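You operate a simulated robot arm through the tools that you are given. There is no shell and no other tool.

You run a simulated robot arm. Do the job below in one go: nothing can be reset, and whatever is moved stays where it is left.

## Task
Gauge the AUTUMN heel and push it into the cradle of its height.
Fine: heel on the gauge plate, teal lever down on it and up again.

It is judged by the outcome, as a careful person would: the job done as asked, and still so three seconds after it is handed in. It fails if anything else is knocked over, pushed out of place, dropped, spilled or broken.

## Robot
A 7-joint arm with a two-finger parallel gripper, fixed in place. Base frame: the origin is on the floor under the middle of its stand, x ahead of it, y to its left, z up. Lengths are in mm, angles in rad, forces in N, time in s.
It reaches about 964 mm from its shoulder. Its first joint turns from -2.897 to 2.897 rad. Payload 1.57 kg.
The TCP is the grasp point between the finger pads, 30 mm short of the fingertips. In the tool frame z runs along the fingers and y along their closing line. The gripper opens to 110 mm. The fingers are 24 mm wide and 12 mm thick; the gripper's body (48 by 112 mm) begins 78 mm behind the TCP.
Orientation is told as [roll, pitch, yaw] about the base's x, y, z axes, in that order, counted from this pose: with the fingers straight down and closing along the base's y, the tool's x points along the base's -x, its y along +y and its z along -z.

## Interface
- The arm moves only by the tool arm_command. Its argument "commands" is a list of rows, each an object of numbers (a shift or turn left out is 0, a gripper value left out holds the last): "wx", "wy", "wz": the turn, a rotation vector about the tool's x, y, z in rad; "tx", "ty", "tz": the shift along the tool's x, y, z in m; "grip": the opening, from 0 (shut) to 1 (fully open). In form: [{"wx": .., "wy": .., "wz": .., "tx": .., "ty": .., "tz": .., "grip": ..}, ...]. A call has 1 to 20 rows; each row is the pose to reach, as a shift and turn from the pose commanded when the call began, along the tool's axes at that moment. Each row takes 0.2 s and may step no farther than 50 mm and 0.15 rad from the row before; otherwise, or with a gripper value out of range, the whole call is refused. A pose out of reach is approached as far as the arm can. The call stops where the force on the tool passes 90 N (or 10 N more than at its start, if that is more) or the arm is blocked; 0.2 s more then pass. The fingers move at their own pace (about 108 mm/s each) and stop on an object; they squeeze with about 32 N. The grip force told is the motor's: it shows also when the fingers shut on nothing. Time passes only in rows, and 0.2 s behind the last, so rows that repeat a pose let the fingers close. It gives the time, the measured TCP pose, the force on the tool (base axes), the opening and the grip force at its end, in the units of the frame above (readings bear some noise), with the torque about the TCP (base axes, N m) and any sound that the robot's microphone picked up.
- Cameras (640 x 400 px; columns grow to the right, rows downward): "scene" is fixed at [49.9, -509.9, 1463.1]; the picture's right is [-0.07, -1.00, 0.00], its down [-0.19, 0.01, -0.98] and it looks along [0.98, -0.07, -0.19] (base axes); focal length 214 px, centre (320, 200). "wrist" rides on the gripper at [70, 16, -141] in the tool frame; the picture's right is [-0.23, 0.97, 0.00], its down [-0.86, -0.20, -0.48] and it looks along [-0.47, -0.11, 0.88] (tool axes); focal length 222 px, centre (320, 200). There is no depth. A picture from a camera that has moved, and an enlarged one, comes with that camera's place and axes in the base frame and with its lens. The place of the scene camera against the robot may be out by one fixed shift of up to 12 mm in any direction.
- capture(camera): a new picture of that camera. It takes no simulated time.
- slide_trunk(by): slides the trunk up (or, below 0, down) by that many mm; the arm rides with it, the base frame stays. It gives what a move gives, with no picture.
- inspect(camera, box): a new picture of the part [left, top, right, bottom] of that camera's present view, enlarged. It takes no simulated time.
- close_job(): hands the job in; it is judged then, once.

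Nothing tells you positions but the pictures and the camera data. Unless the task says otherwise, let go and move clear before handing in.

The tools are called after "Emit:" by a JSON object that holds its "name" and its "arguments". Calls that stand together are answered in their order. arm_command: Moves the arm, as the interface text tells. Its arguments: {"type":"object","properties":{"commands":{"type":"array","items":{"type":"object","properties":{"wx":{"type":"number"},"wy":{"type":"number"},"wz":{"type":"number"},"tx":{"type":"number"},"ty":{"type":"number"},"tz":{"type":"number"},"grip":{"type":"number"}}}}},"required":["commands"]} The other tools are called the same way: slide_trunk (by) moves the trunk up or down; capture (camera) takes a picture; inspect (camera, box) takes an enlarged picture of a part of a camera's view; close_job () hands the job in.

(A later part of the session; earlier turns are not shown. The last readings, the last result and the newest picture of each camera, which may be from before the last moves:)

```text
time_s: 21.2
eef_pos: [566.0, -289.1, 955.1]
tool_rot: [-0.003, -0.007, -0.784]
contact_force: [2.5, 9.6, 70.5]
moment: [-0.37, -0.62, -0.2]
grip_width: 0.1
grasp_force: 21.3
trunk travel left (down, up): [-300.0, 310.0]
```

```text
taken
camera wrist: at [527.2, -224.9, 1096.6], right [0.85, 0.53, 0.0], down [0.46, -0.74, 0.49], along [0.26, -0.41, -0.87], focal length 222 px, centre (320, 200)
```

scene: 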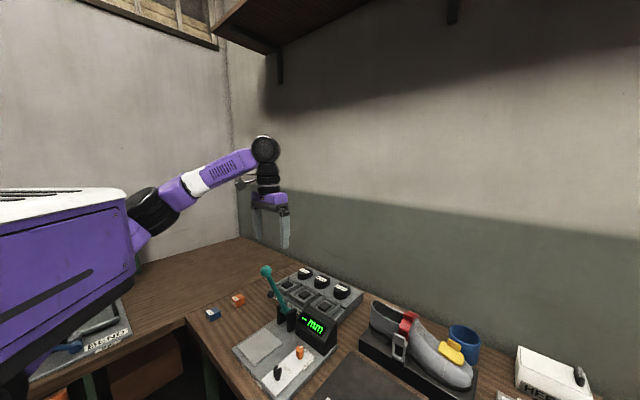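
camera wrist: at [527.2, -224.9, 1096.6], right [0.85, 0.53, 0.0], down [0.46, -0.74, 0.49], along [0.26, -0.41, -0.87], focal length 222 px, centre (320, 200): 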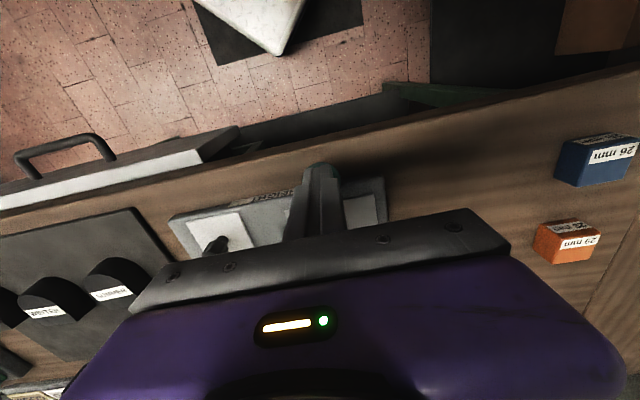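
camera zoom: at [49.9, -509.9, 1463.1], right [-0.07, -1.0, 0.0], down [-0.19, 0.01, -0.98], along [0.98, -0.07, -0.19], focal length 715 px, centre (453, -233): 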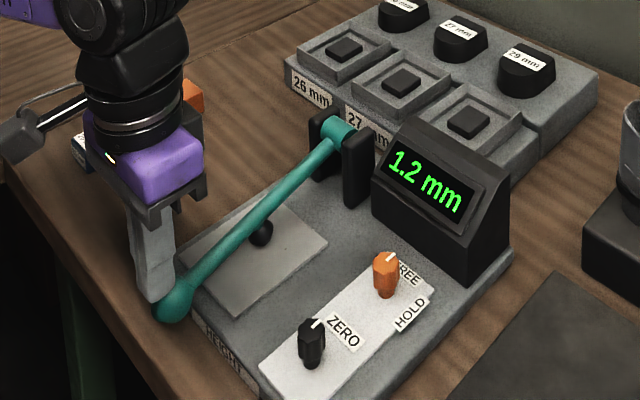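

Pressing at 70 N only changes 2.1 to 1.2 mm (contact give), so the lever really is bottomed out and the gauge appears to read about 2 mm high. I'll now rise, open, and take hold of the ball to lift the lever again.

Emit:
{"name": "arm_command", "arguments": {"commands": [{"tz": -0.015}, {"tz": -0.03}, {"tz": -0.03, "ty": 0.002, "grip": 0.5}, {"tz": -0.03, "ty": 0.002, "grip": 0.5}, {"tz": -0.03, "ty": 0.002, "grip": 0.5}]}}

Emit:
{"name": "inspect", "arguments": {"camera": "scene", "box": [220, 270, 340, 390]}}

Emit:
{"name": "capture", "arguments": {"camera": "wrist"}}

```text
time_s: 22.4
eef_pos: [567.7, -286.9, 980.2]
tool_rot: [-0.001, 0.0, -0.786]
contact_force: [0.3, 0.3, 0.8]
moment: [0.03, 0.02, -0.01]
grip_width: 55.1
grasp_force: 0.0
trunk travel left (down, up): [-300.0, 310.0]
```

```text
3.33 times, centred on (280, 330) of scene
camera zoom: at [49.9, -509.9, 1463.1], right [-0.07, -1.0, 0.0], down [-0.19, 0.01, -0.98], along [0.98, -0.07, -0.19], focal length 715 px, centre (453, -233)
```

zoom: 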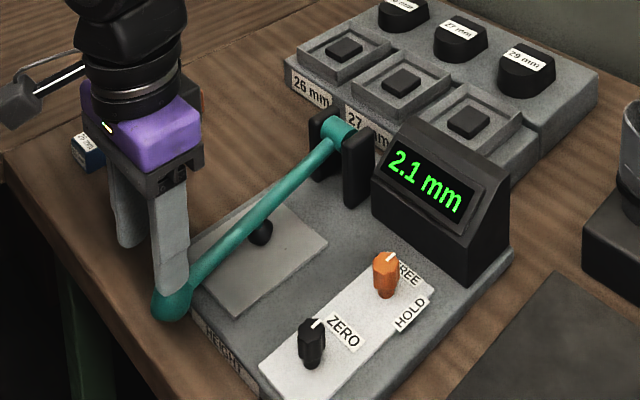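

```text
taken
camera wrist: at [529.9, -224.1, 1121.8], right [0.85, 0.53, 0.0], down [0.46, -0.75, 0.48], along [0.25, -0.41, -0.88], focal length 222 px, centre (320, 200)
```

wrist: 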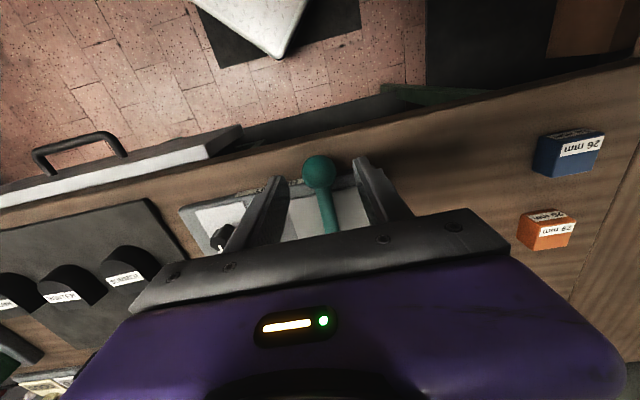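

The reading returns to 2.1 mm at rest. I'll descend around the ball with a slight correction toward the pivot and grip it.

Emit:
{"name": "arm_command", "arguments": {"commands": [{"tx": -0.006, "tz": 0.013}, {"tx": -0.006, "tz": 0.026}, {"tx": -0.006, "tz": 0.039}, {"tx": -0.006, "tz": 0.05}, {"tx": -0.006, "tz": 0.05}]}}

Emit:
{"name": "arm_command", "arguments": {"commands": [{"grip": 0.0}, {"grip": 0.0}, {"grip": 0.0}]}}

Emit:
{"name": "inspect", "arguments": {"camera": "scene", "box": [220, 270, 340, 390]}}

```text
time_s: 23.6
eef_pos: [571.6, -290.7, 931.2]
tool_rot: [-0.003, 0.002, -0.786]
contact_force: [0.1, 0.5, 0.3]
moment: [0.0, 0.01, 0.01]
grip_width: 55.0
grasp_force: 0.0
trunk travel left (down, up): [-300.0, 310.0]
```

```text
time_s: 24.4
eef_pos: [568.4, -293.9, 930.9]
tool_rot: [-0.005, -0.001, -0.79]
contact_force: [-18.9, -20.0, -2.3]
moment: [-0.17, 0.5, -0.25]
grip_width: 32.9
grasp_force: 40.9
trunk travel left (down, up): [-300.0, 310.0]
```

```text
3.33 times, centred on (280, 330) of scene
camera zoom: at [49.9, -509.9, 1463.1], right [-0.07, -1.0, 0.0], down [-0.19, 0.01, -0.98], along [0.98, -0.07, -0.19], focal length 715 px, centre (453, -233)
```

zoom: 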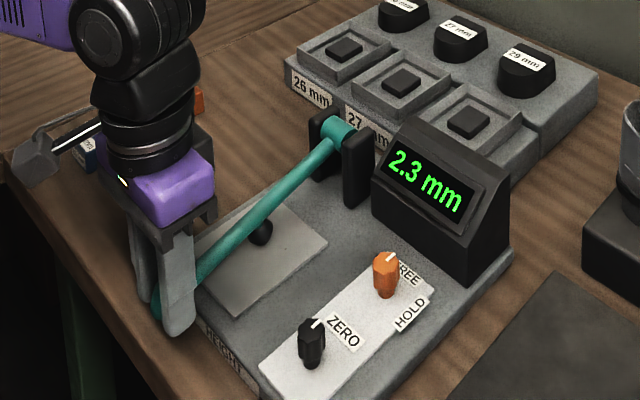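

The ball is held again, with a sideways pull showing the lever's plane is ~4 mm over. A refit of the arc gives the pivot at about z 965, radius 166 mm; I'll raise the lever along it in stages.

Emit:
{"name": "arm_command", "arguments": {"commands": [{"ty": -0.003}, {"ty": -0.004, "tx": 0.0036, "tz": -0.013}, {"ty": -0.004, "tx": 0.0068, "tz": -0.0261}, {"ty": -0.004, "tx": 0.0093, "tz": -0.0492}, {"ty": -0.004, "tx": 0.0084, "tz": -0.0724}]}}

Emit:
{"name": "inspect", "arguments": {"camera": "scene", "box": [220, 270, 340, 390]}}

```text
time_s: 25.6
eef_pos: [563.9, -288.3, 1002.3]
tool_rot: [-0.001, -0.001, -0.785]
contact_force: [7.3, -14.5, -7.8]
moment: [0.46, 0.54, -0.07]
grip_width: 33.2
grasp_force: 41.1
trunk travel left (down, up): [-300.0, 310.0]
```

```text
3.33 times, centred on (280, 330) of scene
camera zoom: at [49.9, -509.9, 1463.1], right [-0.07, -1.0, 0.0], down [-0.19, 0.01, -0.98], along [0.98, -0.07, -0.19], focal length 715 px, centre (453, -233)
```

zoom: 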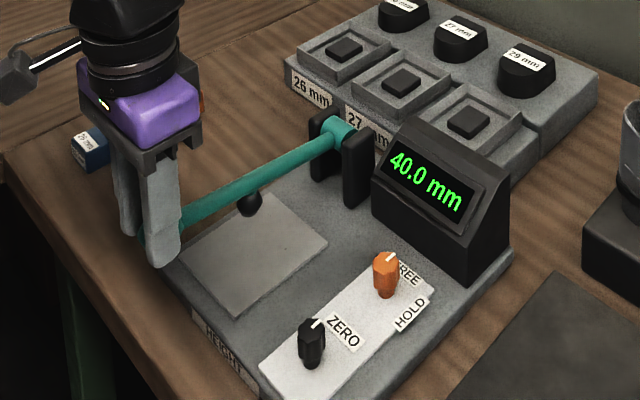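

The lever is rising cleanly with modest force. I'll continue the upward arc.

Emit:
{"name": "arm_command", "arguments": {"commands": [{"tx": -0.006, "tz": -0.0229}, {"tx": -0.0132, "tz": -0.045}, {"tx": -0.0234, "tz": -0.0659}, {"tx": -0.0364, "tz": -0.0851}, {"tx": -0.0519, "tz": -0.1024}, {"tx": -0.0697, "tz": -0.1173}]}}

Emit:
{"name": "inspect", "arguments": {"camera": "scene", "box": [210, 210, 350, 350]}}

```text
time_s: 27.0
eef_pos: [611.7, -336.5, 1120.1]
tool_rot: [-0.001, 0.001, -0.786]
contact_force: [-12.5, 10.1, 10.7]
moment: [0.88, 1.02, 0.09]
grip_width: 33.0
grasp_force: 41.3
trunk travel left (down, up): [-300.0, 310.0]
```

```text
2.86 times, centred on (280, 280) of scene
camera zoom: at [49.9, -509.9, 1463.1], right [-0.07, -1.0, 0.0], down [-0.19, 0.01, -0.98], along [0.98, -0.07, -0.19], focal length 613 px, centre (434, -29)
```

zoom: 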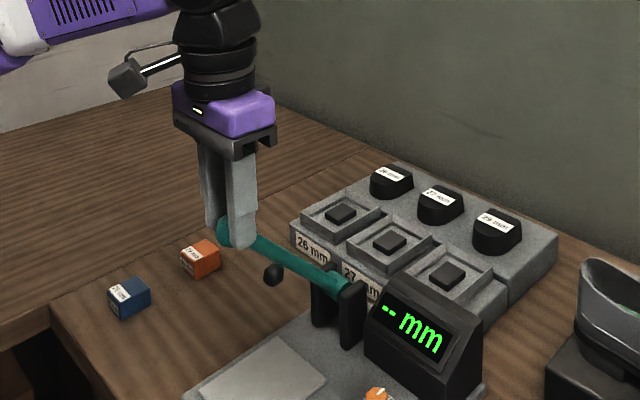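

Nearly there; I'll bring the lever back to its original upright rest angle.

Emit:
{"name": "arm_command", "arguments": {"commands": [{"tx": -0.0136, "tz": -0.0105}, {"tx": -0.029, "tz": -0.0184}, {"tx": -0.045, "tz": -0.0245}, {"tx": -0.0585, "tz": -0.028}, {"tx": -0.0585, "tz": -0.028}]}}

Emit:
{"name": "inspect", "arguments": {"camera": "scene", "box": [210, 210, 350, 350]}}

```text
time_s: 28.2
eef_pos: [653.1, -377.6, 1149.0]
tool_rot: [0.0, -0.002, -0.783]
contact_force: [-3.0, 14.9, 22.9]
moment: [0.75, 0.5, 0.04]
grip_width: 32.9
grasp_force: 41.3
trunk travel left (down, up): [-300.0, 310.0]
```

```text
2.86 times, centred on (280, 280) of scene
camera zoom: at [49.9, -509.9, 1463.1], right [-0.07, -1.0, 0.0], down [-0.19, 0.01, -0.98], along [0.98, -0.07, -0.19], focal length 613 px, centre (434, -29)
```

zoom: 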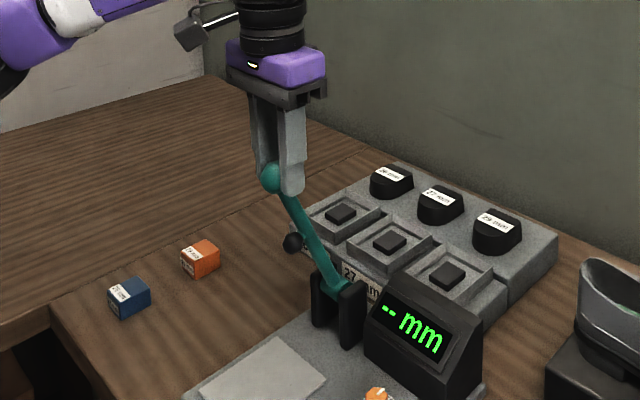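

The lever is back near its starting angle. I'll loosen the grip slightly and see whether it stays up.

Emit:
{"name": "arm_command", "arguments": {"commands": [{"grip": 0.38}, {"grip": 0.38}, {"grip": 0.38}]}}

Emit:
{"name": "inspect", "arguments": {"camera": "scene", "box": [210, 210, 350, 350]}}

Emit:
{"name": "capture", "arguments": {"camera": "wrist"}}

```text
time_s: 29.0
eef_pos: [652.9, -378.3, 1148.7]
tool_rot: [-0.002, -0.001, -0.785]
contact_force: [-0.1, 0.3, 0.4]
moment: [0.0, 0.01, -0.01]
grip_width: 41.7
grasp_force: 0.1
trunk travel left (down, up): [-300.0, 310.0]
```

```text
2.86 times, centred on (280, 280) of scene
camera zoom: at [49.9, -509.9, 1463.1], right [-0.07, -1.0, 0.0], down [-0.19, 0.01, -0.98], along [0.98, -0.07, -0.19], focal length 613 px, centre (434, -29)
```

zoom: 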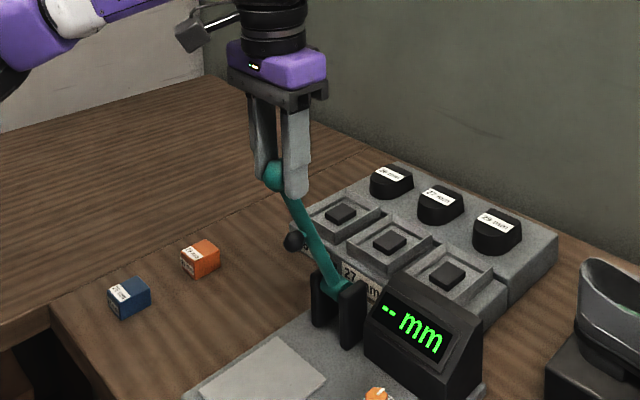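

```text
taken
camera wrist: at [615.7, -316.3, 1289.0], right [0.85, 0.53, 0.0], down [0.46, -0.75, 0.48], along [0.25, -0.41, -0.88], focal length 222 px, centre (320, 200)
```

wrist: 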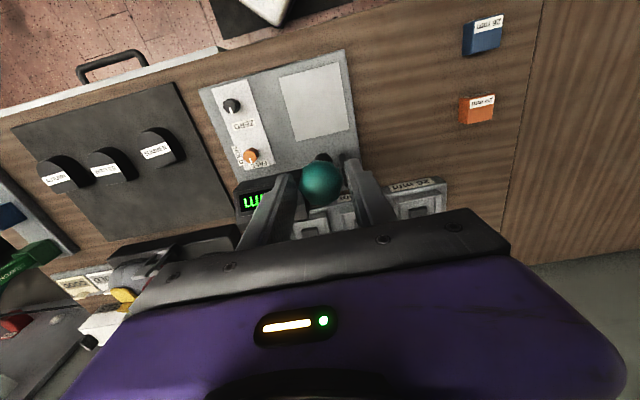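

The lever stays up on its own. I'll open further and rise clear.

Emit:
{"name": "arm_command", "arguments": {"commands": [{"grip": 0.65}, {"grip": 0.65, "tz": -0.02}, {"grip": 0.65, "tz": -0.05}, {"grip": 0.65, "tz": -0.08}]}}

Emit:
{"name": "inspect", "arguments": {"camera": "scene", "box": [210, 180, 350, 320]}}

Emit:
{"name": "capture", "arguments": {"camera": "wrist"}}

```text
time_s: 30.0
eef_pos: [653.9, -379.3, 1228.0]
tool_rot: [-0.001, 0.0, -0.787]
contact_force: [-0.4, 0.3, 0.2]
moment: [0.03, 0.07, 0.02]
grip_width: 71.4
grasp_force: 0.1
trunk travel left (down, up): [-300.0, 310.0]
```

```text
2.86 times, centred on (280, 250) of scene
camera zoom: at [49.9, -509.9, 1463.1], right [-0.07, -1.0, 0.0], down [-0.19, 0.01, -0.98], along [0.98, -0.07, -0.19], focal length 613 px, centre (434, 57)
```

zoom: 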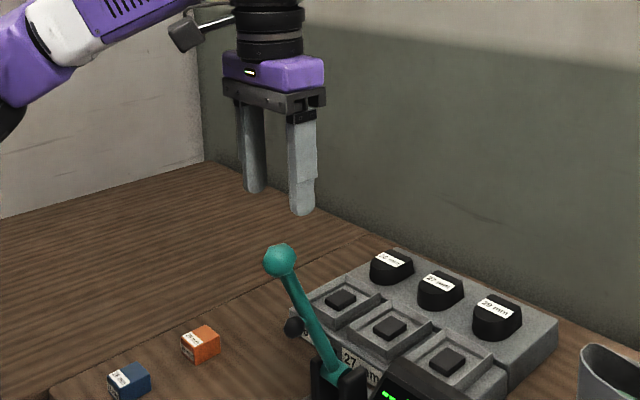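

```text
taken
camera wrist: at [615.9, -316.7, 1369.5], right [0.85, 0.53, 0.0], down [0.46, -0.75, 0.48], along [0.25, -0.41, -0.88], focal length 222 px, centre (320, 200)
```

wrist: 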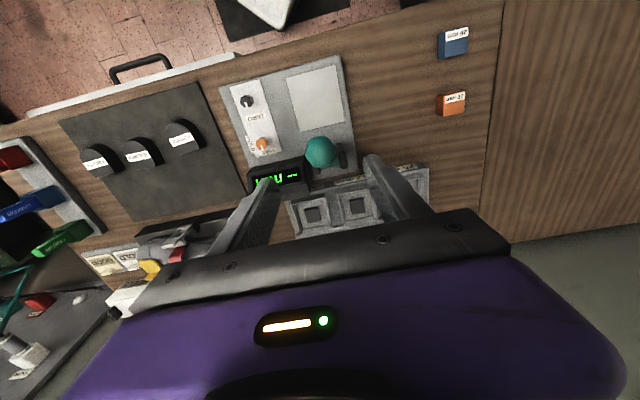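

The lever sprang back exactly to its original rest, with the empty-plate reading noted at +2.1 mm. Now I'll travel over to above the AUTUMN heel, tilting the tool 0.3 rad so the wrist will later clear the lever.

Emit:
{"name": "arm_command", "arguments": {"commands": [{"ty": -0.044, "tx": 0.0024, "wy": -0.03}, {"ty": -0.088, "tx": 0.0048, "wy": -0.06}, {"ty": -0.132, "tx": 0.007, "wy": -0.09}, {"ty": -0.176, "tx": 0.0094, "wy": -0.12}, {"ty": -0.22, "tx": 0.0118, "wy": -0.15}, {"ty": -0.264, "tx": 0.0142, "wy": -0.18}, {"ty": -0.308, "tx": 0.0166, "wy": -0.21}, {"ty": -0.352, "tx": 0.019, "wy": -0.24}, {"ty": -0.396, "tx": 0.0212, "wy": -0.27}, {"ty": -0.44, "tx": 0.0236, "wy": -0.3}, {"ty": -0.485, "tx": 0.026, "wy": -0.3}]}}

Emit:
{"name": "capture", "arguments": {"camera": "wrist"}}

Emit:
{"name": "capture", "arguments": {"camera": "scene"}}

```text
time_s: 32.1
eef_pos: [498.1, -623.3, 1223.3]
tool_rot: [0.0, -0.267, -0.554]
contact_force: [-1.0, 0.1, 1.7]
moment: [-0.01, 0.01, 0.01]
grip_width: 71.8
grasp_force: 0.0
trunk travel left (down, up): [-300.0, 310.0]
stopped in row 10: the arm was blocked; the commanded pose is now the measured one
```

```text
taken
camera wrist: at [417.6, -552.7, 1340.7], right [0.7, 0.71, 0.06], down [0.49, -0.54, 0.69], along [0.52, -0.45, -0.72], focal length 222 px, centre (320, 200)
```

wrist: 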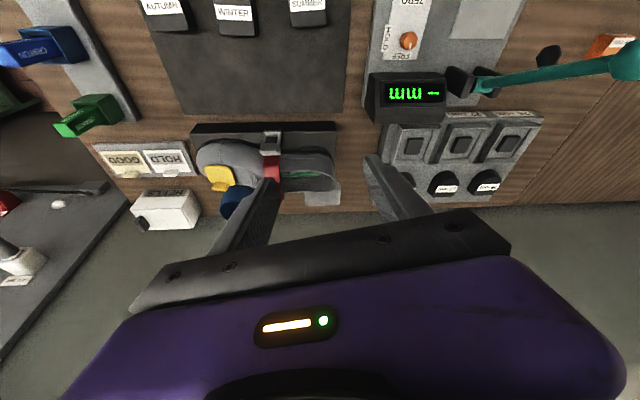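

```text
taken
```

scene: 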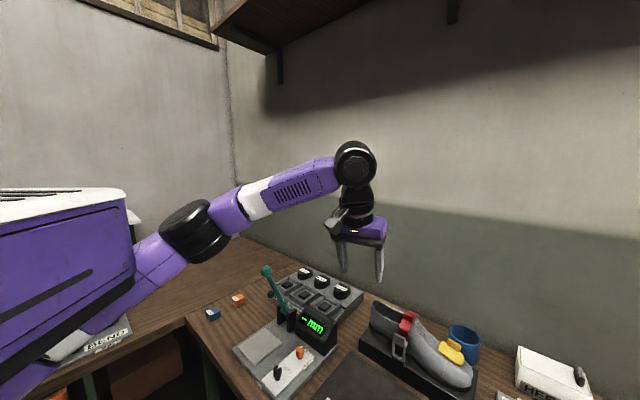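

The arm stopped short, blocked without tool contact, so it is likely a joint limit or elbow clearance with the yaw I asked for. I'll test whether the yaw can be restored here with a small turn.

Emit:
{"name": "arm_command", "arguments": {"commands": [{"wx": 0.02, "wz": 0.075}, {"wx": 0.041, "wz": 0.15}, {"wx": 0.061, "wz": 0.223}, {"wx": 0.061, "wz": 0.223}]}}

Emit:
{"name": "capture", "arguments": {"camera": "scene"}}

```text
time_s: 33.1
eef_pos: [498.0, -622.7, 1222.1]
tool_rot: [0.001, -0.266, -0.789]
contact_force: [-0.2, 0.1, -0.3]
moment: [-0.01, 0.0, 0.01]
grip_width: 71.3
grasp_force: 0.1
trunk travel left (down, up): [-300.0, 310.0]
```

```text
taken
```

scene: 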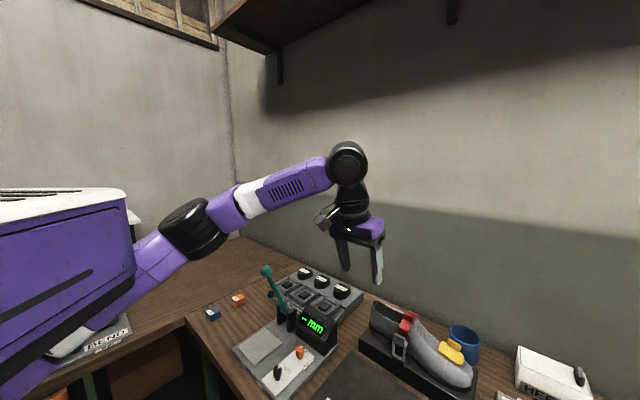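

The yaw is fine here, so the stop was likely lag from moving too fast near the base. I'll continue slowly toward the heel.

Emit:
{"name": "arm_command", "arguments": {"commands": [{"tx": 0.0085, "ty": -0.0203, "tz": -0.0023}, {"tx": 0.0169, "ty": -0.0407, "tz": -0.0046}, {"tx": 0.0254, "ty": -0.061, "tz": -0.0069}, {"tx": 0.0338, "ty": -0.0813, "tz": -0.0092}, {"tx": 0.0423, "ty": -0.1016, "tz": -0.0115}, {"tx": 0.0423, "ty": -0.1016, "tz": -0.0115}]}}

Emit:
{"name": "capture", "arguments": {"camera": "scene"}}

```text
time_s: 34.2
eef_pos: [514.7, -636.8, 1215.4]
tool_rot: [0.004, -0.254, -0.616]
contact_force: [0.1, 0.3, 1.6]
moment: [-0.01, 0.02, -0.01]
grip_width: 71.3
grasp_force: 0.1
trunk travel left (down, up): [-300.0, 310.0]
stopped in row 5: the arm was blocked; the commanded pose is now the measured one
```

```text
taken
```

scene: 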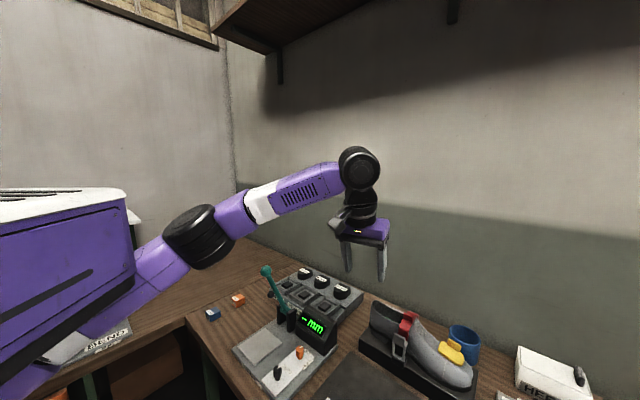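

The arm is being blocked, probably its elbow against its own trunk housing in this low-shoulder posture. I'll raise the trunk so the arm reaches downward instead, then lower the hand and approach again.

Emit:
{"name": "slide_trunk", "arguments": {"by": 200}}

Emit:
{"name": "capture", "arguments": {"camera": "scene"}}

```text
time_s: 36.4
eef_pos: [514.0, -636.1, 1413.0]
tool_rot: [0.003, -0.257, -0.617]
contact_force: [0.0, -0.3, 0.3]
moment: [-0.02, 0.01, -0.03]
grip_width: 71.4
grasp_force: 0.1
trunk travel left (down, up): [-500.0, 110.0]
```

```text
taken
```

scene: 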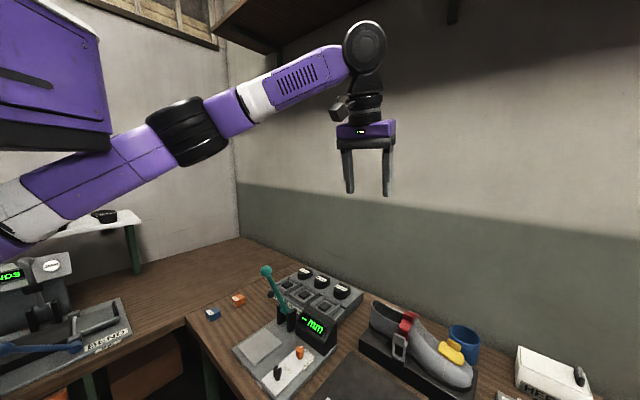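

The upper arm is indeed rubbing just under the trunk housing's corner. I'll raise the trunk fully and bring the hand down so the upper arm drops clear of it.

Emit:
{"name": "slide_trunk", "arguments": {"by": 108}}

Emit:
{"name": "arm_command", "arguments": {"commands": [{"tx": 0.0092, "tz": 0.0348}, {"tx": 0.0183, "tz": 0.0696}, {"tx": 0.0275, "tz": 0.1045}, {"tx": 0.0366, "tz": 0.1393}, {"tx": 0.0458, "tz": 0.1741}, {"tx": 0.0549, "tz": 0.2089}, {"tx": 0.0641, "tz": 0.2437}, {"tx": 0.0732, "tz": 0.2786}, {"tx": 0.0824, "tz": 0.3134}, {"tx": 0.0915, "tz": 0.3482}, {"tx": 0.1007, "tz": 0.383}, {"tx": 0.1007, "tz": 0.383}]}}

Emit:
{"name": "capture", "arguments": {"camera": "scene"}}

Emit:
{"name": "capture", "arguments": {"camera": "wrist"}}

```text
time_s: 37.8
eef_pos: [515.9, -635.8, 1522.1]
tool_rot: [0.004, -0.258, -0.616]
contact_force: [-0.1, -0.4, 0.0]
moment: [-0.02, 0.01, 0.02]
grip_width: 71.6
grasp_force: 0.0
trunk travel left (down, up): [-608.0, 2.0]
```

```text
time_s: 40.4
eef_pos: [516.4, -633.4, 1125.6]
tool_rot: [0.004, -0.257, -0.616]
contact_force: [1.6, -0.1, -0.2]
moment: [-0.02, 0.03, 0.01]
grip_width: 71.5
grasp_force: 0.1
trunk travel left (down, up): [-608.0, 2.0]
```

```text
taken
```

scene: 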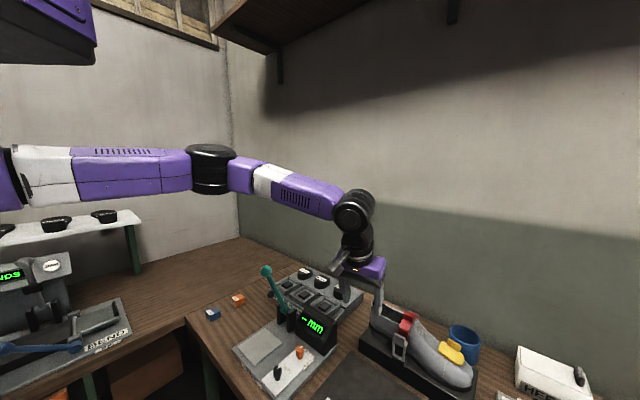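

```text
taken
camera wrist: at [440.2, -559.6, 1246.0], right [0.74, 0.67, 0.06], down [0.46, -0.57, 0.68], along [0.49, -0.48, -0.73], focal length 222 px, centre (320, 200)
```

wrist: 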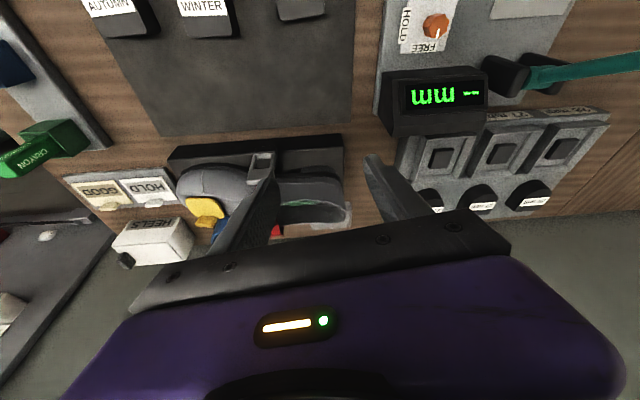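

The upper arm is now free of the housing. I'll move toward the heel again in moderate steps.

Emit:
{"name": "arm_command", "arguments": {"commands": [{"tx": 0.0171, "ty": -0.0234, "tz": -0.0045}, {"tx": 0.0343, "ty": -0.0468, "tz": -0.009}, {"tx": 0.0514, "ty": -0.0703, "tz": -0.0135}, {"tx": 0.0686, "ty": -0.0937, "tz": -0.018}, {"tx": 0.0857, "ty": -0.1171, "tz": -0.0225}, {"tx": 0.1028, "ty": -0.1405, "tz": -0.027}, {"tx": 0.12, "ty": -0.164, "tz": -0.0315}, {"tx": 0.1371, "ty": -0.1874, "tz": -0.036}, {"tx": 0.1371, "ty": -0.1874, "tz": -0.036}]}}

Emit:
{"name": "capture", "arguments": {"camera": "scene"}}

Emit:
{"name": "capture", "arguments": {"camera": "wrist"}}

```text
time_s: 42.4
eef_pos: [290.9, -708.1, 1127.7]
tool_rot: [0.003, -0.256, -0.618]
contact_force: [-0.7, 0.1, 0.0]
moment: [-0.01, -0.04, 0.03]
grip_width: 71.3
grasp_force: 0.0
trunk travel left (down, up): [-608.0, 2.0]
```

```text
taken
```

scene: 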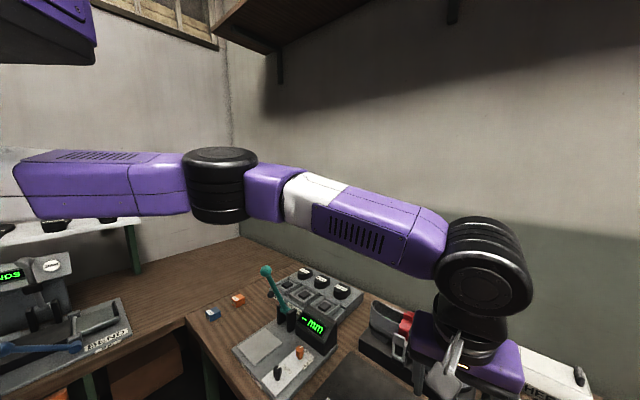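

```text
taken
camera wrist: at [215.1, -632.9, 1246.5], right [0.74, 0.67, 0.06], down [0.46, -0.57, 0.68], along [0.49, -0.48, -0.73], focal length 222 px, centre (320, 200)
```

wrist: 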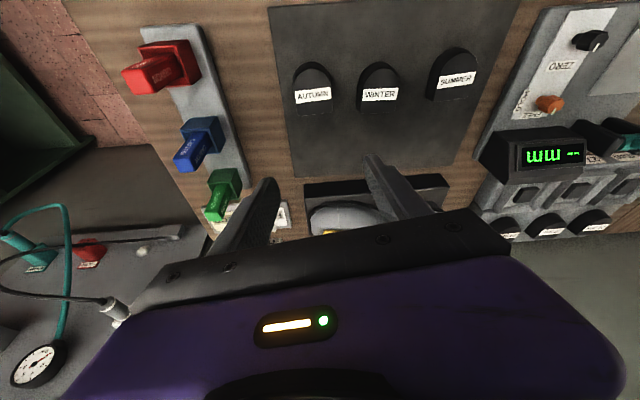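

I'm above the heel now. I'll align yaw to the bench (−0.785) with 0.3 tilt and descend partway for a better look.

Emit:
{"name": "arm_command", "arguments": {"commands": [{"wx": 0.021, "wy": -0.022, "wz": 0.08}, {"wx": 0.0424, "wy": -0.044, "wz": 0.1615}, {"wx": 0.0424, "wy": -0.044, "wz": 0.1615, "tz": 0.03}, {"wx": 0.0424, "wy": -0.044, "wz": 0.1615, "tz": 0.06}, {"wx": 0.0424, "wy": -0.044, "wz": 0.1615, "tz": 0.06}]}}

Emit:
{"name": "capture", "arguments": {"camera": "wrist"}}

Emit:
{"name": "inspect", "arguments": {"camera": "wrist", "box": [240, 60, 440, 200]}}

```text
time_s: 43.6
eef_pos: [303.7, -715.7, 1067.9]
tool_rot: [0.007, -0.3, -0.785]
contact_force: [0.6, 0.7, 1.0]
moment: [0.0, -0.02, 0.01]
grip_width: 71.5
grasp_force: 0.0
trunk travel left (down, up): [-608.0, 2.0]
```

```text
taken
camera wrist: at [237.6, -626.0, 1183.1], right [0.84, 0.54, 0.07], down [0.33, -0.62, 0.71], along [0.43, -0.57, -0.7], focal length 222 px, centre (320, 200)
```

wrist: 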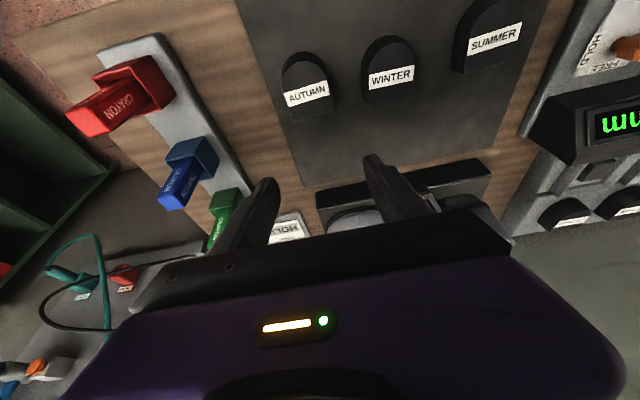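

```text
2.86 times, centred on (340, 130) of wrist
camera zoom: at [237.6, -626.0, 1183.1], right [0.84, 0.54, 0.07], down [0.33, -0.62, 0.71], along [0.43, -0.57, -0.7], focal length 635 px, centre (263, 400)
```

zoom: 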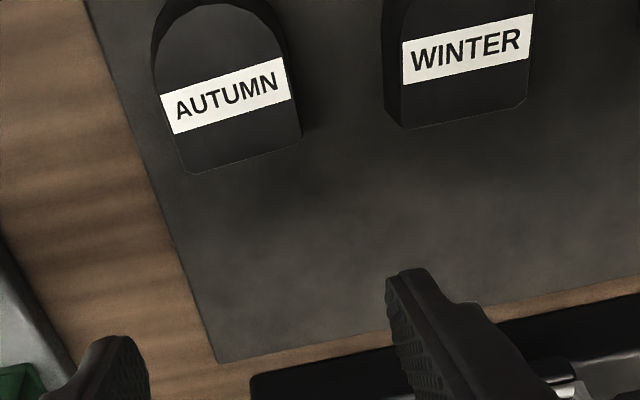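

The heel's label centre works out at (292.5, −704.8), top ≈916, 52 mm wide and aligned with the fingers. I'll descend to just above it and re-check.

Emit:
{"name": "arm_command", "arguments": {"commands": [{"tx": 0.015, "tz": 0.026}, {"tx": 0.03, "tz": 0.052}, {"tx": 0.0438, "tz": 0.0786}, {"tx": 0.0438, "tz": 0.0786}]}}

Emit:
{"name": "capture", "arguments": {"camera": "wrist"}}

```text
time_s: 44.6
eef_pos: [291.3, -703.3, 979.8]
tool_rot: [0.005, -0.3, -0.786]
contact_force: [0.8, 0.0, 0.1]
moment: [0.0, -0.01, 0.0]
grip_width: 71.6
grasp_force: 0.0
trunk travel left (down, up): [-608.0, 2.0]
```

```text
taken
camera wrist: at [224.7, -614.8, 1094.7], right [0.84, 0.54, 0.07], down [0.33, -0.62, 0.71], along [0.43, -0.57, -0.7], focal length 222 px, centre (320, 200)
```

wrist: 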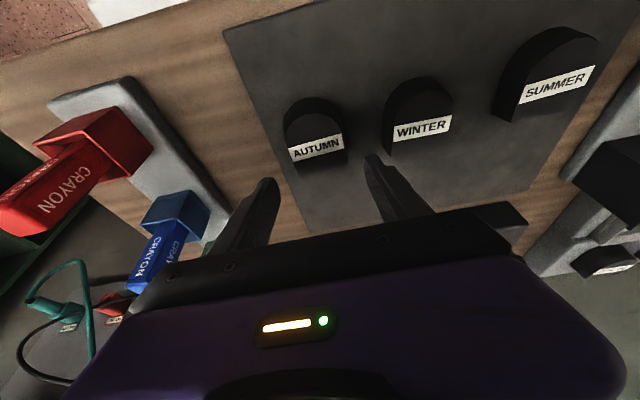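

The heel is centred below the fingers. I'll lower around it and stop with tips above the mat.

Emit:
{"name": "arm_command", "arguments": {"commands": [{"tx": 0.0055, "tz": 0.017}, {"tx": 0.011, "tz": 0.034}, {"tx": 0.0162, "tz": 0.0506}, {"tx": 0.0162, "tz": 0.0506}]}}

Emit:
{"name": "capture", "arguments": {"camera": "wrist"}}

Emit:
{"name": "capture", "arguments": {"camera": "scene"}}

```text
time_s: 45.6
eef_pos: [292.0, -700.6, 925.4]
tool_rot: [0.008, -0.3, -0.787]
contact_force: [0.5, -0.3, 0.4]
moment: [-0.04, 0.0, 0.0]
grip_width: 71.7
grasp_force: 0.1
trunk travel left (down, up): [-608.0, 2.0]
```

```text
taken
camera wrist: at [225.5, -612.6, 1040.0], right [0.84, 0.54, 0.07], down [0.33, -0.62, 0.71], along [0.43, -0.57, -0.7], focal length 222 px, centre (320, 200)
```

wrist: 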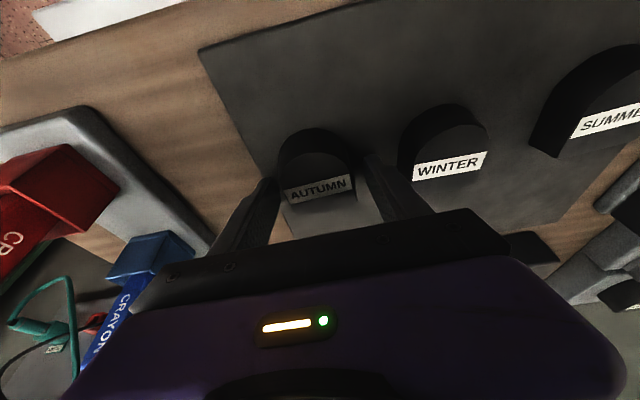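

```text
taken
```

scene: 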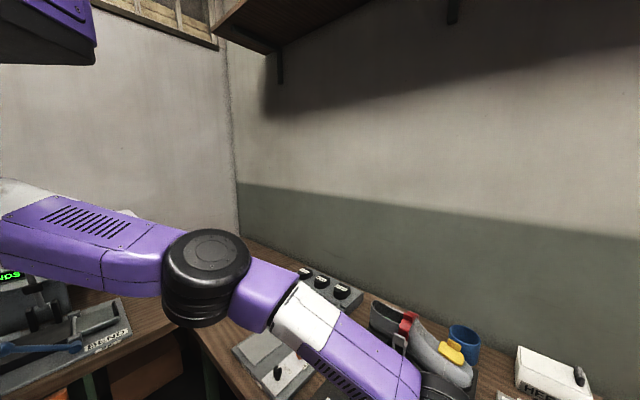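

The heel lies between the fingers. I'll close the gripper on it.

Emit:
{"name": "arm_command", "arguments": {"commands": [{"grip": 0.3}, {"grip": 0.3}, {"grip": 0.3}, {"grip": 0.3}]}}

Emit:
{"name": "capture", "arguments": {"camera": "wrist"}}

```text
time_s: 46.6
eef_pos: [291.3, -701.3, 925.6]
tool_rot: [0.007, -0.298, -0.784]
contact_force: [-0.1, -1.3, 0.9]
moment: [-0.07, 0.09, 0.05]
grip_width: 55.7
grasp_force: 31.7
trunk travel left (down, up): [-608.0, 2.0]
```

```text
taken
camera wrist: at [225.4, -612.7, 1040.2], right [0.84, 0.54, 0.07], down [0.33, -0.62, 0.71], along [0.43, -0.57, -0.7], focal length 222 px, centre (320, 200)
```

wrist: 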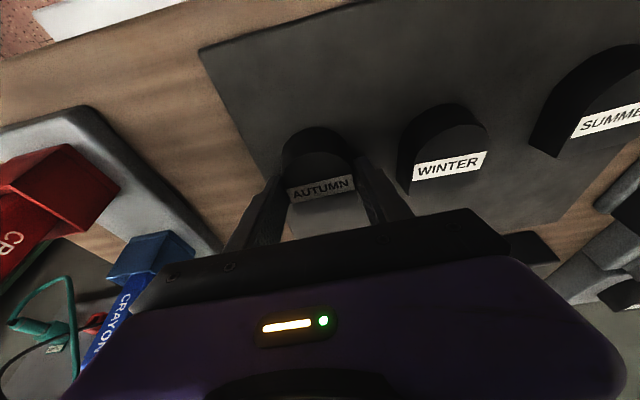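

The heel is held at 55.7 mm with a firm grip. I'll lift it straight up and check it stays level.

Emit:
{"name": "arm_command", "arguments": {"commands": [{"tx": -0.003, "tz": -0.0096}, {"tx": -0.0089, "tz": -0.0287}, {"tx": -0.0177, "tz": -0.0573}, {"tx": -0.0266, "tz": -0.086}, {"tx": -0.0355, "tz": -0.1146}, {"tx": -0.0443, "tz": -0.1433}]}}

Emit:
{"name": "capture", "arguments": {"camera": "wrist"}}

Emit:
{"name": "capture", "arguments": {"camera": "scene"}}

```text
time_s: 48.0
eef_pos: [290.7, -700.4, 1077.1]
tool_rot: [0.008, -0.3, -0.786]
contact_force: [0.3, -0.1, -1.3]
moment: [-0.01, -0.01, 0.02]
grip_width: 55.4
grasp_force: 32.1
trunk travel left (down, up): [-608.0, 2.0]
```

```text
taken
camera wrist: at [223.4, -612.1, 1191.8], right [0.84, 0.54, 0.07], down [0.33, -0.62, 0.71], along [0.43, -0.57, -0.7], focal length 222 px, centre (320, 200)
```

wrist: 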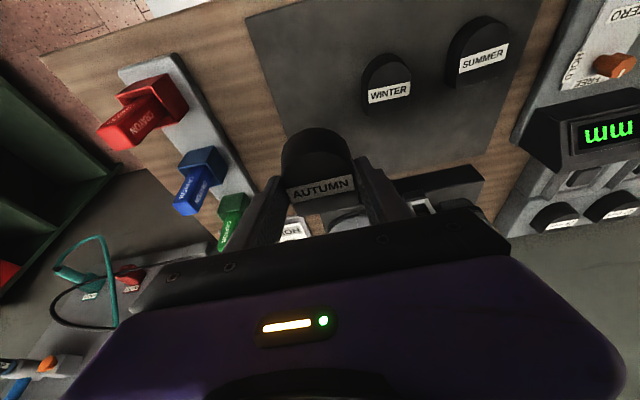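

```text
taken
```

scene: 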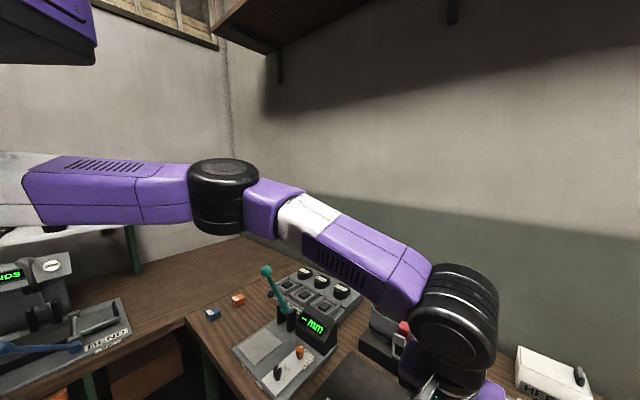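

The heel is lifted cleanly. I'll carry it along the bench front at height to just ahead of the gauge plate, keeping clear of the lever.

Emit:
{"name": "arm_command", "arguments": {"commands": [{"tx": 0.0028, "ty": 0.0347, "tz": -0.0009}, {"tx": 0.0055, "ty": 0.0694, "tz": -0.0017}, {"tx": 0.0083, "ty": 0.1041, "tz": -0.0026}, {"tx": 0.0111, "ty": 0.1388, "tz": -0.0034}, {"tx": 0.0139, "ty": 0.1735, "tz": -0.0043}, {"tx": 0.0166, "ty": 0.2082, "tz": -0.0051}, {"tx": 0.0194, "ty": 0.2429, "tz": -0.006}, {"tx": 0.0222, "ty": 0.2776, "tz": -0.0069}, {"tx": 0.0249, "ty": 0.3123, "tz": -0.0077}, {"tx": 0.0277, "ty": 0.347, "tz": -0.0086}, {"tx": 0.0305, "ty": 0.3817, "tz": -0.0094}, {"tx": 0.0333, "ty": 0.4164, "tz": -0.0103}, {"tx": 0.036, "ty": 0.4511, "tz": -0.0111}, {"tx": 0.0388, "ty": 0.4858, "tz": -0.012}, {"tx": 0.0388, "ty": 0.4858, "tz": -0.012}]}}

Emit:
{"name": "capture", "arguments": {"camera": "wrist"}}

Emit:
{"name": "capture", "arguments": {"camera": "scene"}}

```text
time_s: 51.2
eef_pos: [604.3, -328.0, 1080.0]
tool_rot: [0.007, -0.3, -0.786]
contact_force: [-0.3, 1.0, -1.0]
moment: [-0.02, 0.03, 0.01]
grip_width: 55.5
grasp_force: 32.0
trunk travel left (down, up): [-608.0, 2.0]
```

```text
taken
camera wrist: at [538.6, -238.5, 1195.2], right [0.84, 0.54, 0.07], down [0.33, -0.62, 0.71], along [0.43, -0.57, -0.7], focal length 222 px, centre (320, 200)
```

wrist: 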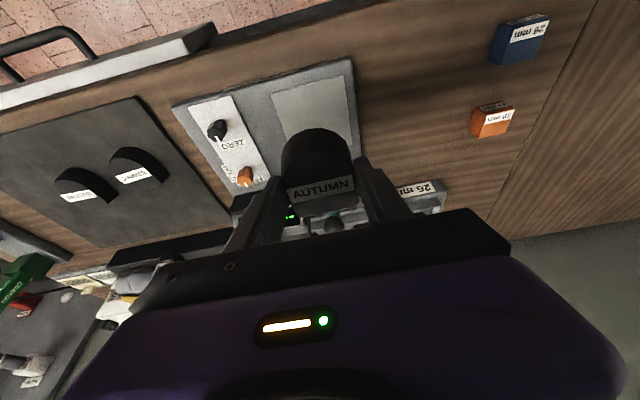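

```text
taken
```

scene: 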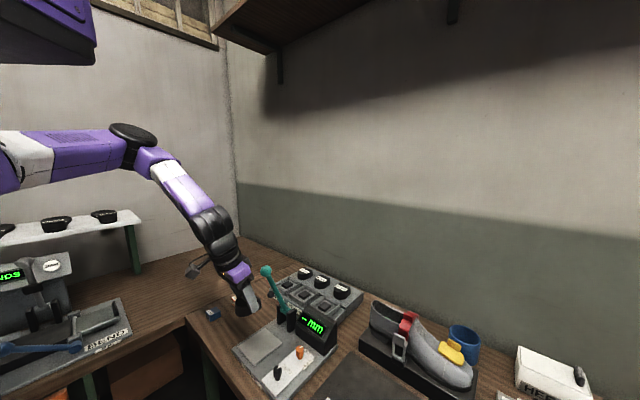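

The heel is above the front of the gauge with the lever clear. I'll lower it and ease it back over the plate, stopping a little above.

Emit:
{"name": "arm_command", "arguments": {"commands": [{"tx": 0.0079, "tz": 0.0255}, {"tx": 0.0158, "tz": 0.0509}, {"tx": 0.0236, "tz": 0.0764}, {"tx": 0.0093, "tz": 0.0808}, {"tx": -0.005, "tz": 0.0853}, {"tx": 0.0009, "tz": 0.1044}, {"tx": 0.0053, "tz": 0.1187}, {"tx": 0.0053, "tz": 0.1187}]}}

Emit:
{"name": "capture", "arguments": {"camera": "wrist"}}

Emit:
{"name": "inspect", "arguments": {"camera": "scene", "box": [200, 240, 340, 390]}}

```text
time_s: 53.0
eef_pos: [624.8, -348.7, 965.0]
tool_rot: [0.006, -0.301, -0.786]
contact_force: [-0.1, -0.2, -0.7]
moment: [0.01, 0.02, -0.01]
grip_width: 55.3
grasp_force: 31.8
trunk travel left (down, up): [-608.0, 2.0]
```

```text
taken
camera wrist: at [559.8, -259.8, 1079.2], right [0.84, 0.54, 0.07], down [0.33, -0.62, 0.71], along [0.43, -0.57, -0.7], focal length 222 px, centre (320, 200)
```

wrist: 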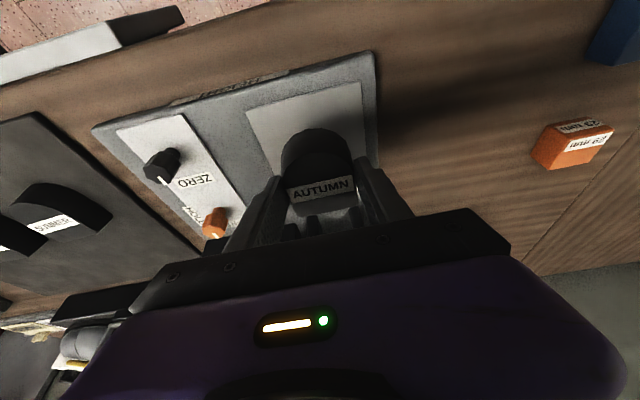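

```text
2.67 times, centred on (270, 315) of scene
camera zoom: at [49.9, -509.9, 1463.1], right [-0.07, -1.0, 0.0], down [-0.19, 0.01, -0.98], along [0.98, -0.07, -0.19], focal length 572 px, centre (453, -107)
```

zoom: 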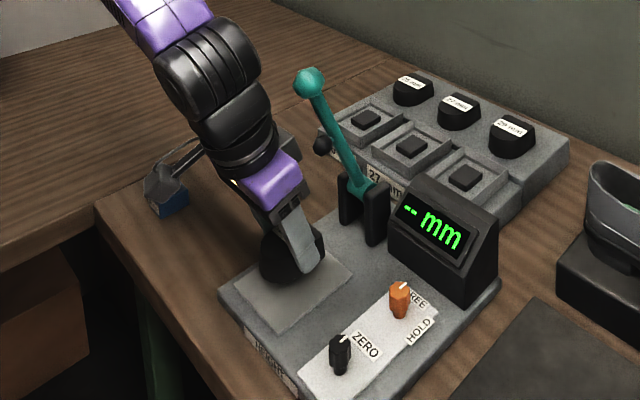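

The heel is over the plate, lever well clear. I'll lower it slowly until it touches.

Emit:
{"name": "arm_command", "arguments": {"commands": [{"tx": 0.0027, "tz": 0.0086}, {"tx": 0.0053, "tz": 0.0172}, {"tx": 0.0053, "tz": 0.0172}]}}

Emit:
{"name": "arm_command", "arguments": {"commands": [{"tx": 0.0006, "tz": 0.0019}, {"tx": 0.0012, "tz": 0.0038}, {"tx": 0.0012, "tz": 0.0038}]}}

```text
time_s: 53.8
eef_pos: [626.3, -348.1, 947.5]
tool_rot: [0.006, -0.3, -0.785]
contact_force: [-0.2, -0.6, -1.0]
moment: [0.0, 0.0, -0.01]
grip_width: 55.6
grasp_force: 31.5
trunk travel left (down, up): [-608.0, 2.0]
```

```text
time_s: 54.6
eef_pos: [626.3, -349.7, 942.6]
tool_rot: [0.007, -0.3, -0.786]
contact_force: [0.9, -0.8, -1.3]
moment: [-0.02, 0.0, 0.0]
grip_width: 55.5
grasp_force: 31.8
trunk travel left (down, up): [-608.0, 2.0]
```

Emit:
{"name": "arm_command", "arguments": {"commands": [{"tx": 0.0006, "tz": 0.0019}, {"tx": 0.0006, "tz": 0.0019}]}}

Emit:
{"name": "arm_command", "arguments": {"commands": [{"tx": 0.0006, "tz": 0.0019}, {"tx": 0.0006, "tz": 0.0019}]}}

Emit:
{"name": "inspect", "arguments": {"camera": "scene", "box": [230, 310, 330, 390]}}

```text
time_s: 55.2
eef_pos: [625.4, -349.2, 941.1]
tool_rot: [0.007, -0.3, -0.785]
contact_force: [0.6, 0.1, -0.8]
moment: [0.01, 0.04, 0.0]
grip_width: 55.5
grasp_force: 32.5
trunk travel left (down, up): [-608.0, 2.0]
```

```text
time_s: 55.8
eef_pos: [626.1, -348.5, 939.5]
tool_rot: [0.005, -0.3, -0.786]
contact_force: [-0.3, -0.6, -0.1]
moment: [-0.01, 0.03, 0.02]
grip_width: 55.4
grasp_force: 32.3
trunk travel left (down, up): [-608.0, 2.0]
```

```text
5.00 times, centred on (280, 350) of scene
camera zoom: at [49.9, -509.9, 1463.1], right [-0.07, -1.0, 0.0], down [-0.19, 0.01, -0.98], along [0.98, -0.07, -0.19], focal length 1072 px, centre (520, -550)
```

zoom: 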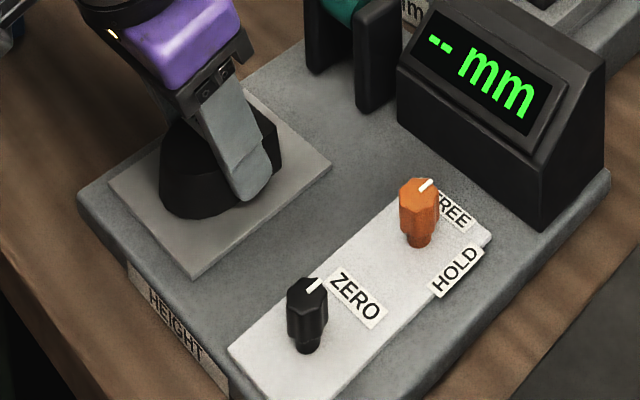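

The heel looks nearly seated on the plate. One or two more small steps.

Emit:
{"name": "arm_command", "arguments": {"commands": [{"tx": 0.0004, "tz": 0.0014}, {"tx": 0.0004, "tz": 0.0014}]}}

Emit:
{"name": "arm_command", "arguments": {"commands": [{"tx": 0.0004, "tz": 0.0014}, {"tx": 0.0004, "tz": 0.0014}]}}

```text
time_s: 56.4
eef_pos: [625.2, -348.8, 938.2]
tool_rot: [0.006, -0.3, -0.784]
contact_force: [0.2, 1.6, 6.9]
moment: [-0.07, 0.16, -0.01]
grip_width: 55.5
grasp_force: 32.0
trunk travel left (down, up): [-608.0, 2.0]
```

```text
time_s: 57.0
eef_pos: [625.6, -349.7, 937.0]
tool_rot: [0.007, -0.303, -0.787]
contact_force: [0.4, 4.9, 23.1]
moment: [0.13, 0.35, 0.08]
grip_width: 55.4
grasp_force: 32.2
trunk travel left (down, up): [-608.0, 2.0]
```

The heel is firmly seated (23 N). I'll relieve the load slightly, open, and back off along the tool axis.

Emit:
{"name": "arm_command", "arguments": {"commands": [{"tx": -0.0005, "tz": -0.0016}, {"tx": -0.0005, "tz": -0.0016, "grip": 0.66}, {"tx": -0.0005, "tz": -0.0016, "grip": 0.66}, {"tx": -0.0005, "tz": -0.0016, "grip": 0.66}, {"tz": -0.02, "grip": 0.66}, {"tz": -0.05, "grip": 0.66}, {"tz": -0.09, "grip": 0.66}]}}

Emit:
{"name": "capture", "arguments": {"camera": "wrist"}}

Emit:
{"name": "inspect", "arguments": {"camera": "scene", "box": [220, 260, 340, 390]}}

```text
time_s: 58.6
eef_pos: [605.1, -329.0, 1023.0]
tool_rot: [0.008, -0.3, -0.784]
contact_force: [-0.1, 0.1, -0.3]
moment: [0.02, 0.02, 0.03]
grip_width: 72.4
grasp_force: 0.2
trunk travel left (down, up): [-608.0, 2.0]
```

```text
taken
camera wrist: at [540.3, -241.0, 1138.1], right [0.84, 0.54, 0.07], down [0.33, -0.62, 0.71], along [0.43, -0.57, -0.7], focal length 222 px, centre (320, 200)
```

wrist: 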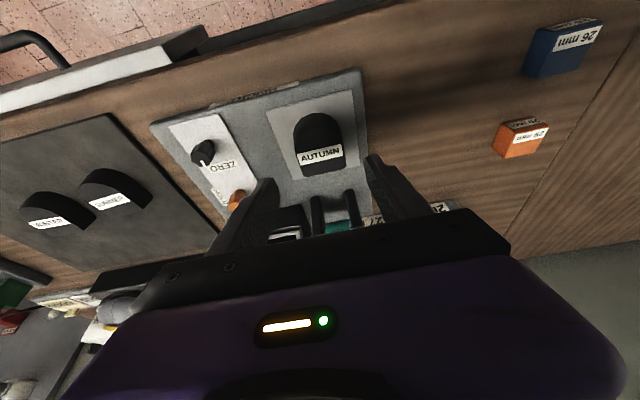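

```text
3.08 times, centred on (280, 325) of scene
camera zoom: at [49.9, -509.9, 1463.1], right [-0.07, -1.0, 0.0], down [-0.19, 0.01, -0.98], along [0.98, -0.07, -0.19], focal length 660 px, centre (443, -185)
```

zoom: 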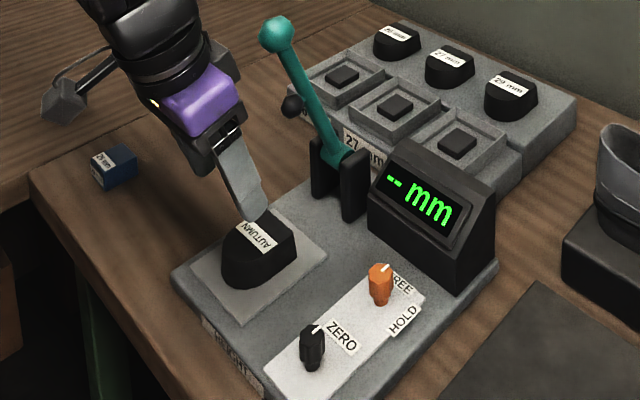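

The AUTUMN heel stands centred on the gauge plate. Now I'll go up and over to the lever's ball.

Emit:
{"name": "arm_command", "arguments": {"commands": [{"tx": -0.0122, "tz": -0.0396}, {"tx": -0.0245, "tz": -0.0791}, {"tx": -0.0367, "tz": -0.1187}, {"tx": -0.049, "tz": -0.1582}, {"tx": -0.0612, "tz": -0.1978}, {"tx": -0.0924, "ty": -0.0004, "tz": -0.1882}, {"tx": -0.1236, "ty": -0.0007, "tz": -0.1785}, {"tx": -0.1236, "ty": -0.0007, "tz": -0.1785}]}}

Emit:
{"name": "capture", "arguments": {"camera": "wrist"}}

Emit:
{"name": "inspect", "arguments": {"camera": "scene", "box": [200, 180, 360, 320]}}

```text
time_s: 60.4
eef_pos: [653.0, -380.0, 1230.1]
tool_rot: [0.005, -0.302, -0.785]
contact_force: [-0.3, -0.1, 0.7]
moment: [0.01, 0.0, -0.02]
grip_width: 72.7
grasp_force: 0.2
trunk travel left (down, up): [-608.0, 2.0]
```

```text
taken
camera wrist: at [585.6, -290.6, 1345.0], right [0.84, 0.54, 0.07], down [0.33, -0.62, 0.71], along [0.43, -0.57, -0.7], focal length 222 px, centre (320, 200)
```

wrist: 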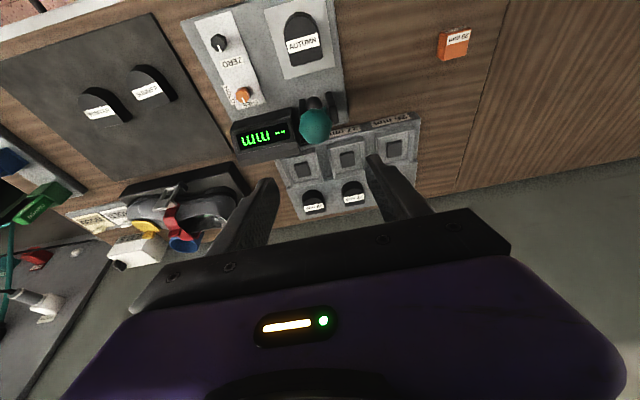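

```text
2.86 times, centred on (280, 250) of scene
camera zoom: at [49.9, -509.9, 1463.1], right [-0.07, -1.0, 0.0], down [-0.19, 0.01, -0.98], along [0.98, -0.07, -0.19], focal length 613 px, centre (434, 57)
```

zoom: 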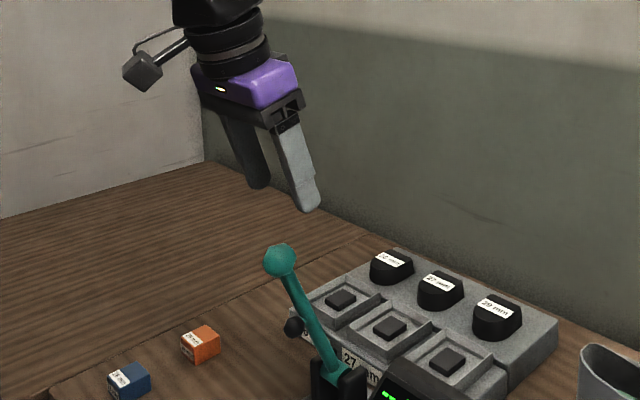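

The ball is directly in line below. I'll descend onto it and grip.

Emit:
{"name": "arm_command", "arguments": {"commands": [{"tx": 0.0079, "ty": 0.001, "tz": 0.0216}, {"tx": 0.0159, "ty": 0.001, "tz": 0.0433}, {"tx": 0.0238, "ty": 0.001, "tz": 0.0649}, {"tx": 0.0317, "ty": 0.001, "tz": 0.0865}, {"tx": 0.0317, "ty": 0.001, "tz": 0.0865}]}}

Emit:
{"name": "inspect", "arguments": {"camera": "scene", "box": [200, 200, 340, 340]}}

Emit:
{"name": "capture", "arguments": {"camera": "wrist"}}

```text
time_s: 61.6
eef_pos: [649.7, -373.7, 1137.0]
tool_rot: [0.008, -0.302, -0.784]
contact_force: [0.3, 0.4, -0.6]
moment: [-0.02, 0.0, 0.0]
grip_width: 72.6
grasp_force: 0.0
trunk travel left (down, up): [-608.0, 2.0]
```

```text
2.86 times, centred on (270, 270) of scene
camera zoom: at [49.9, -509.9, 1463.1], right [-0.07, -1.0, 0.0], down [-0.19, 0.01, -0.98], along [0.98, -0.07, -0.19], focal length 613 px, centre (463, 0)
```

zoom: 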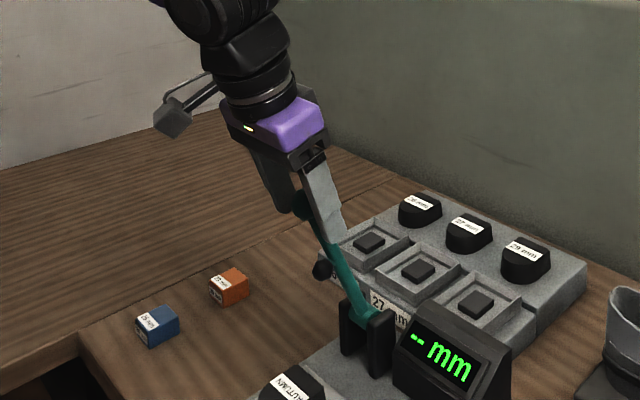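

```text
taken
camera wrist: at [582.5, -285.1, 1252.0], right [0.84, 0.54, 0.07], down [0.33, -0.62, 0.71], along [0.43, -0.57, -0.7], focal length 222 px, centre (320, 200)
```

wrist: 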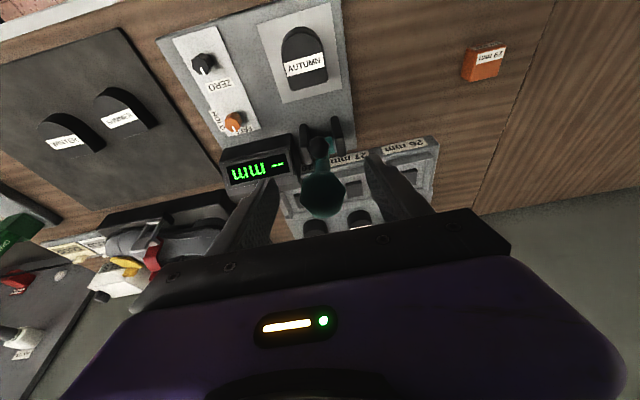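

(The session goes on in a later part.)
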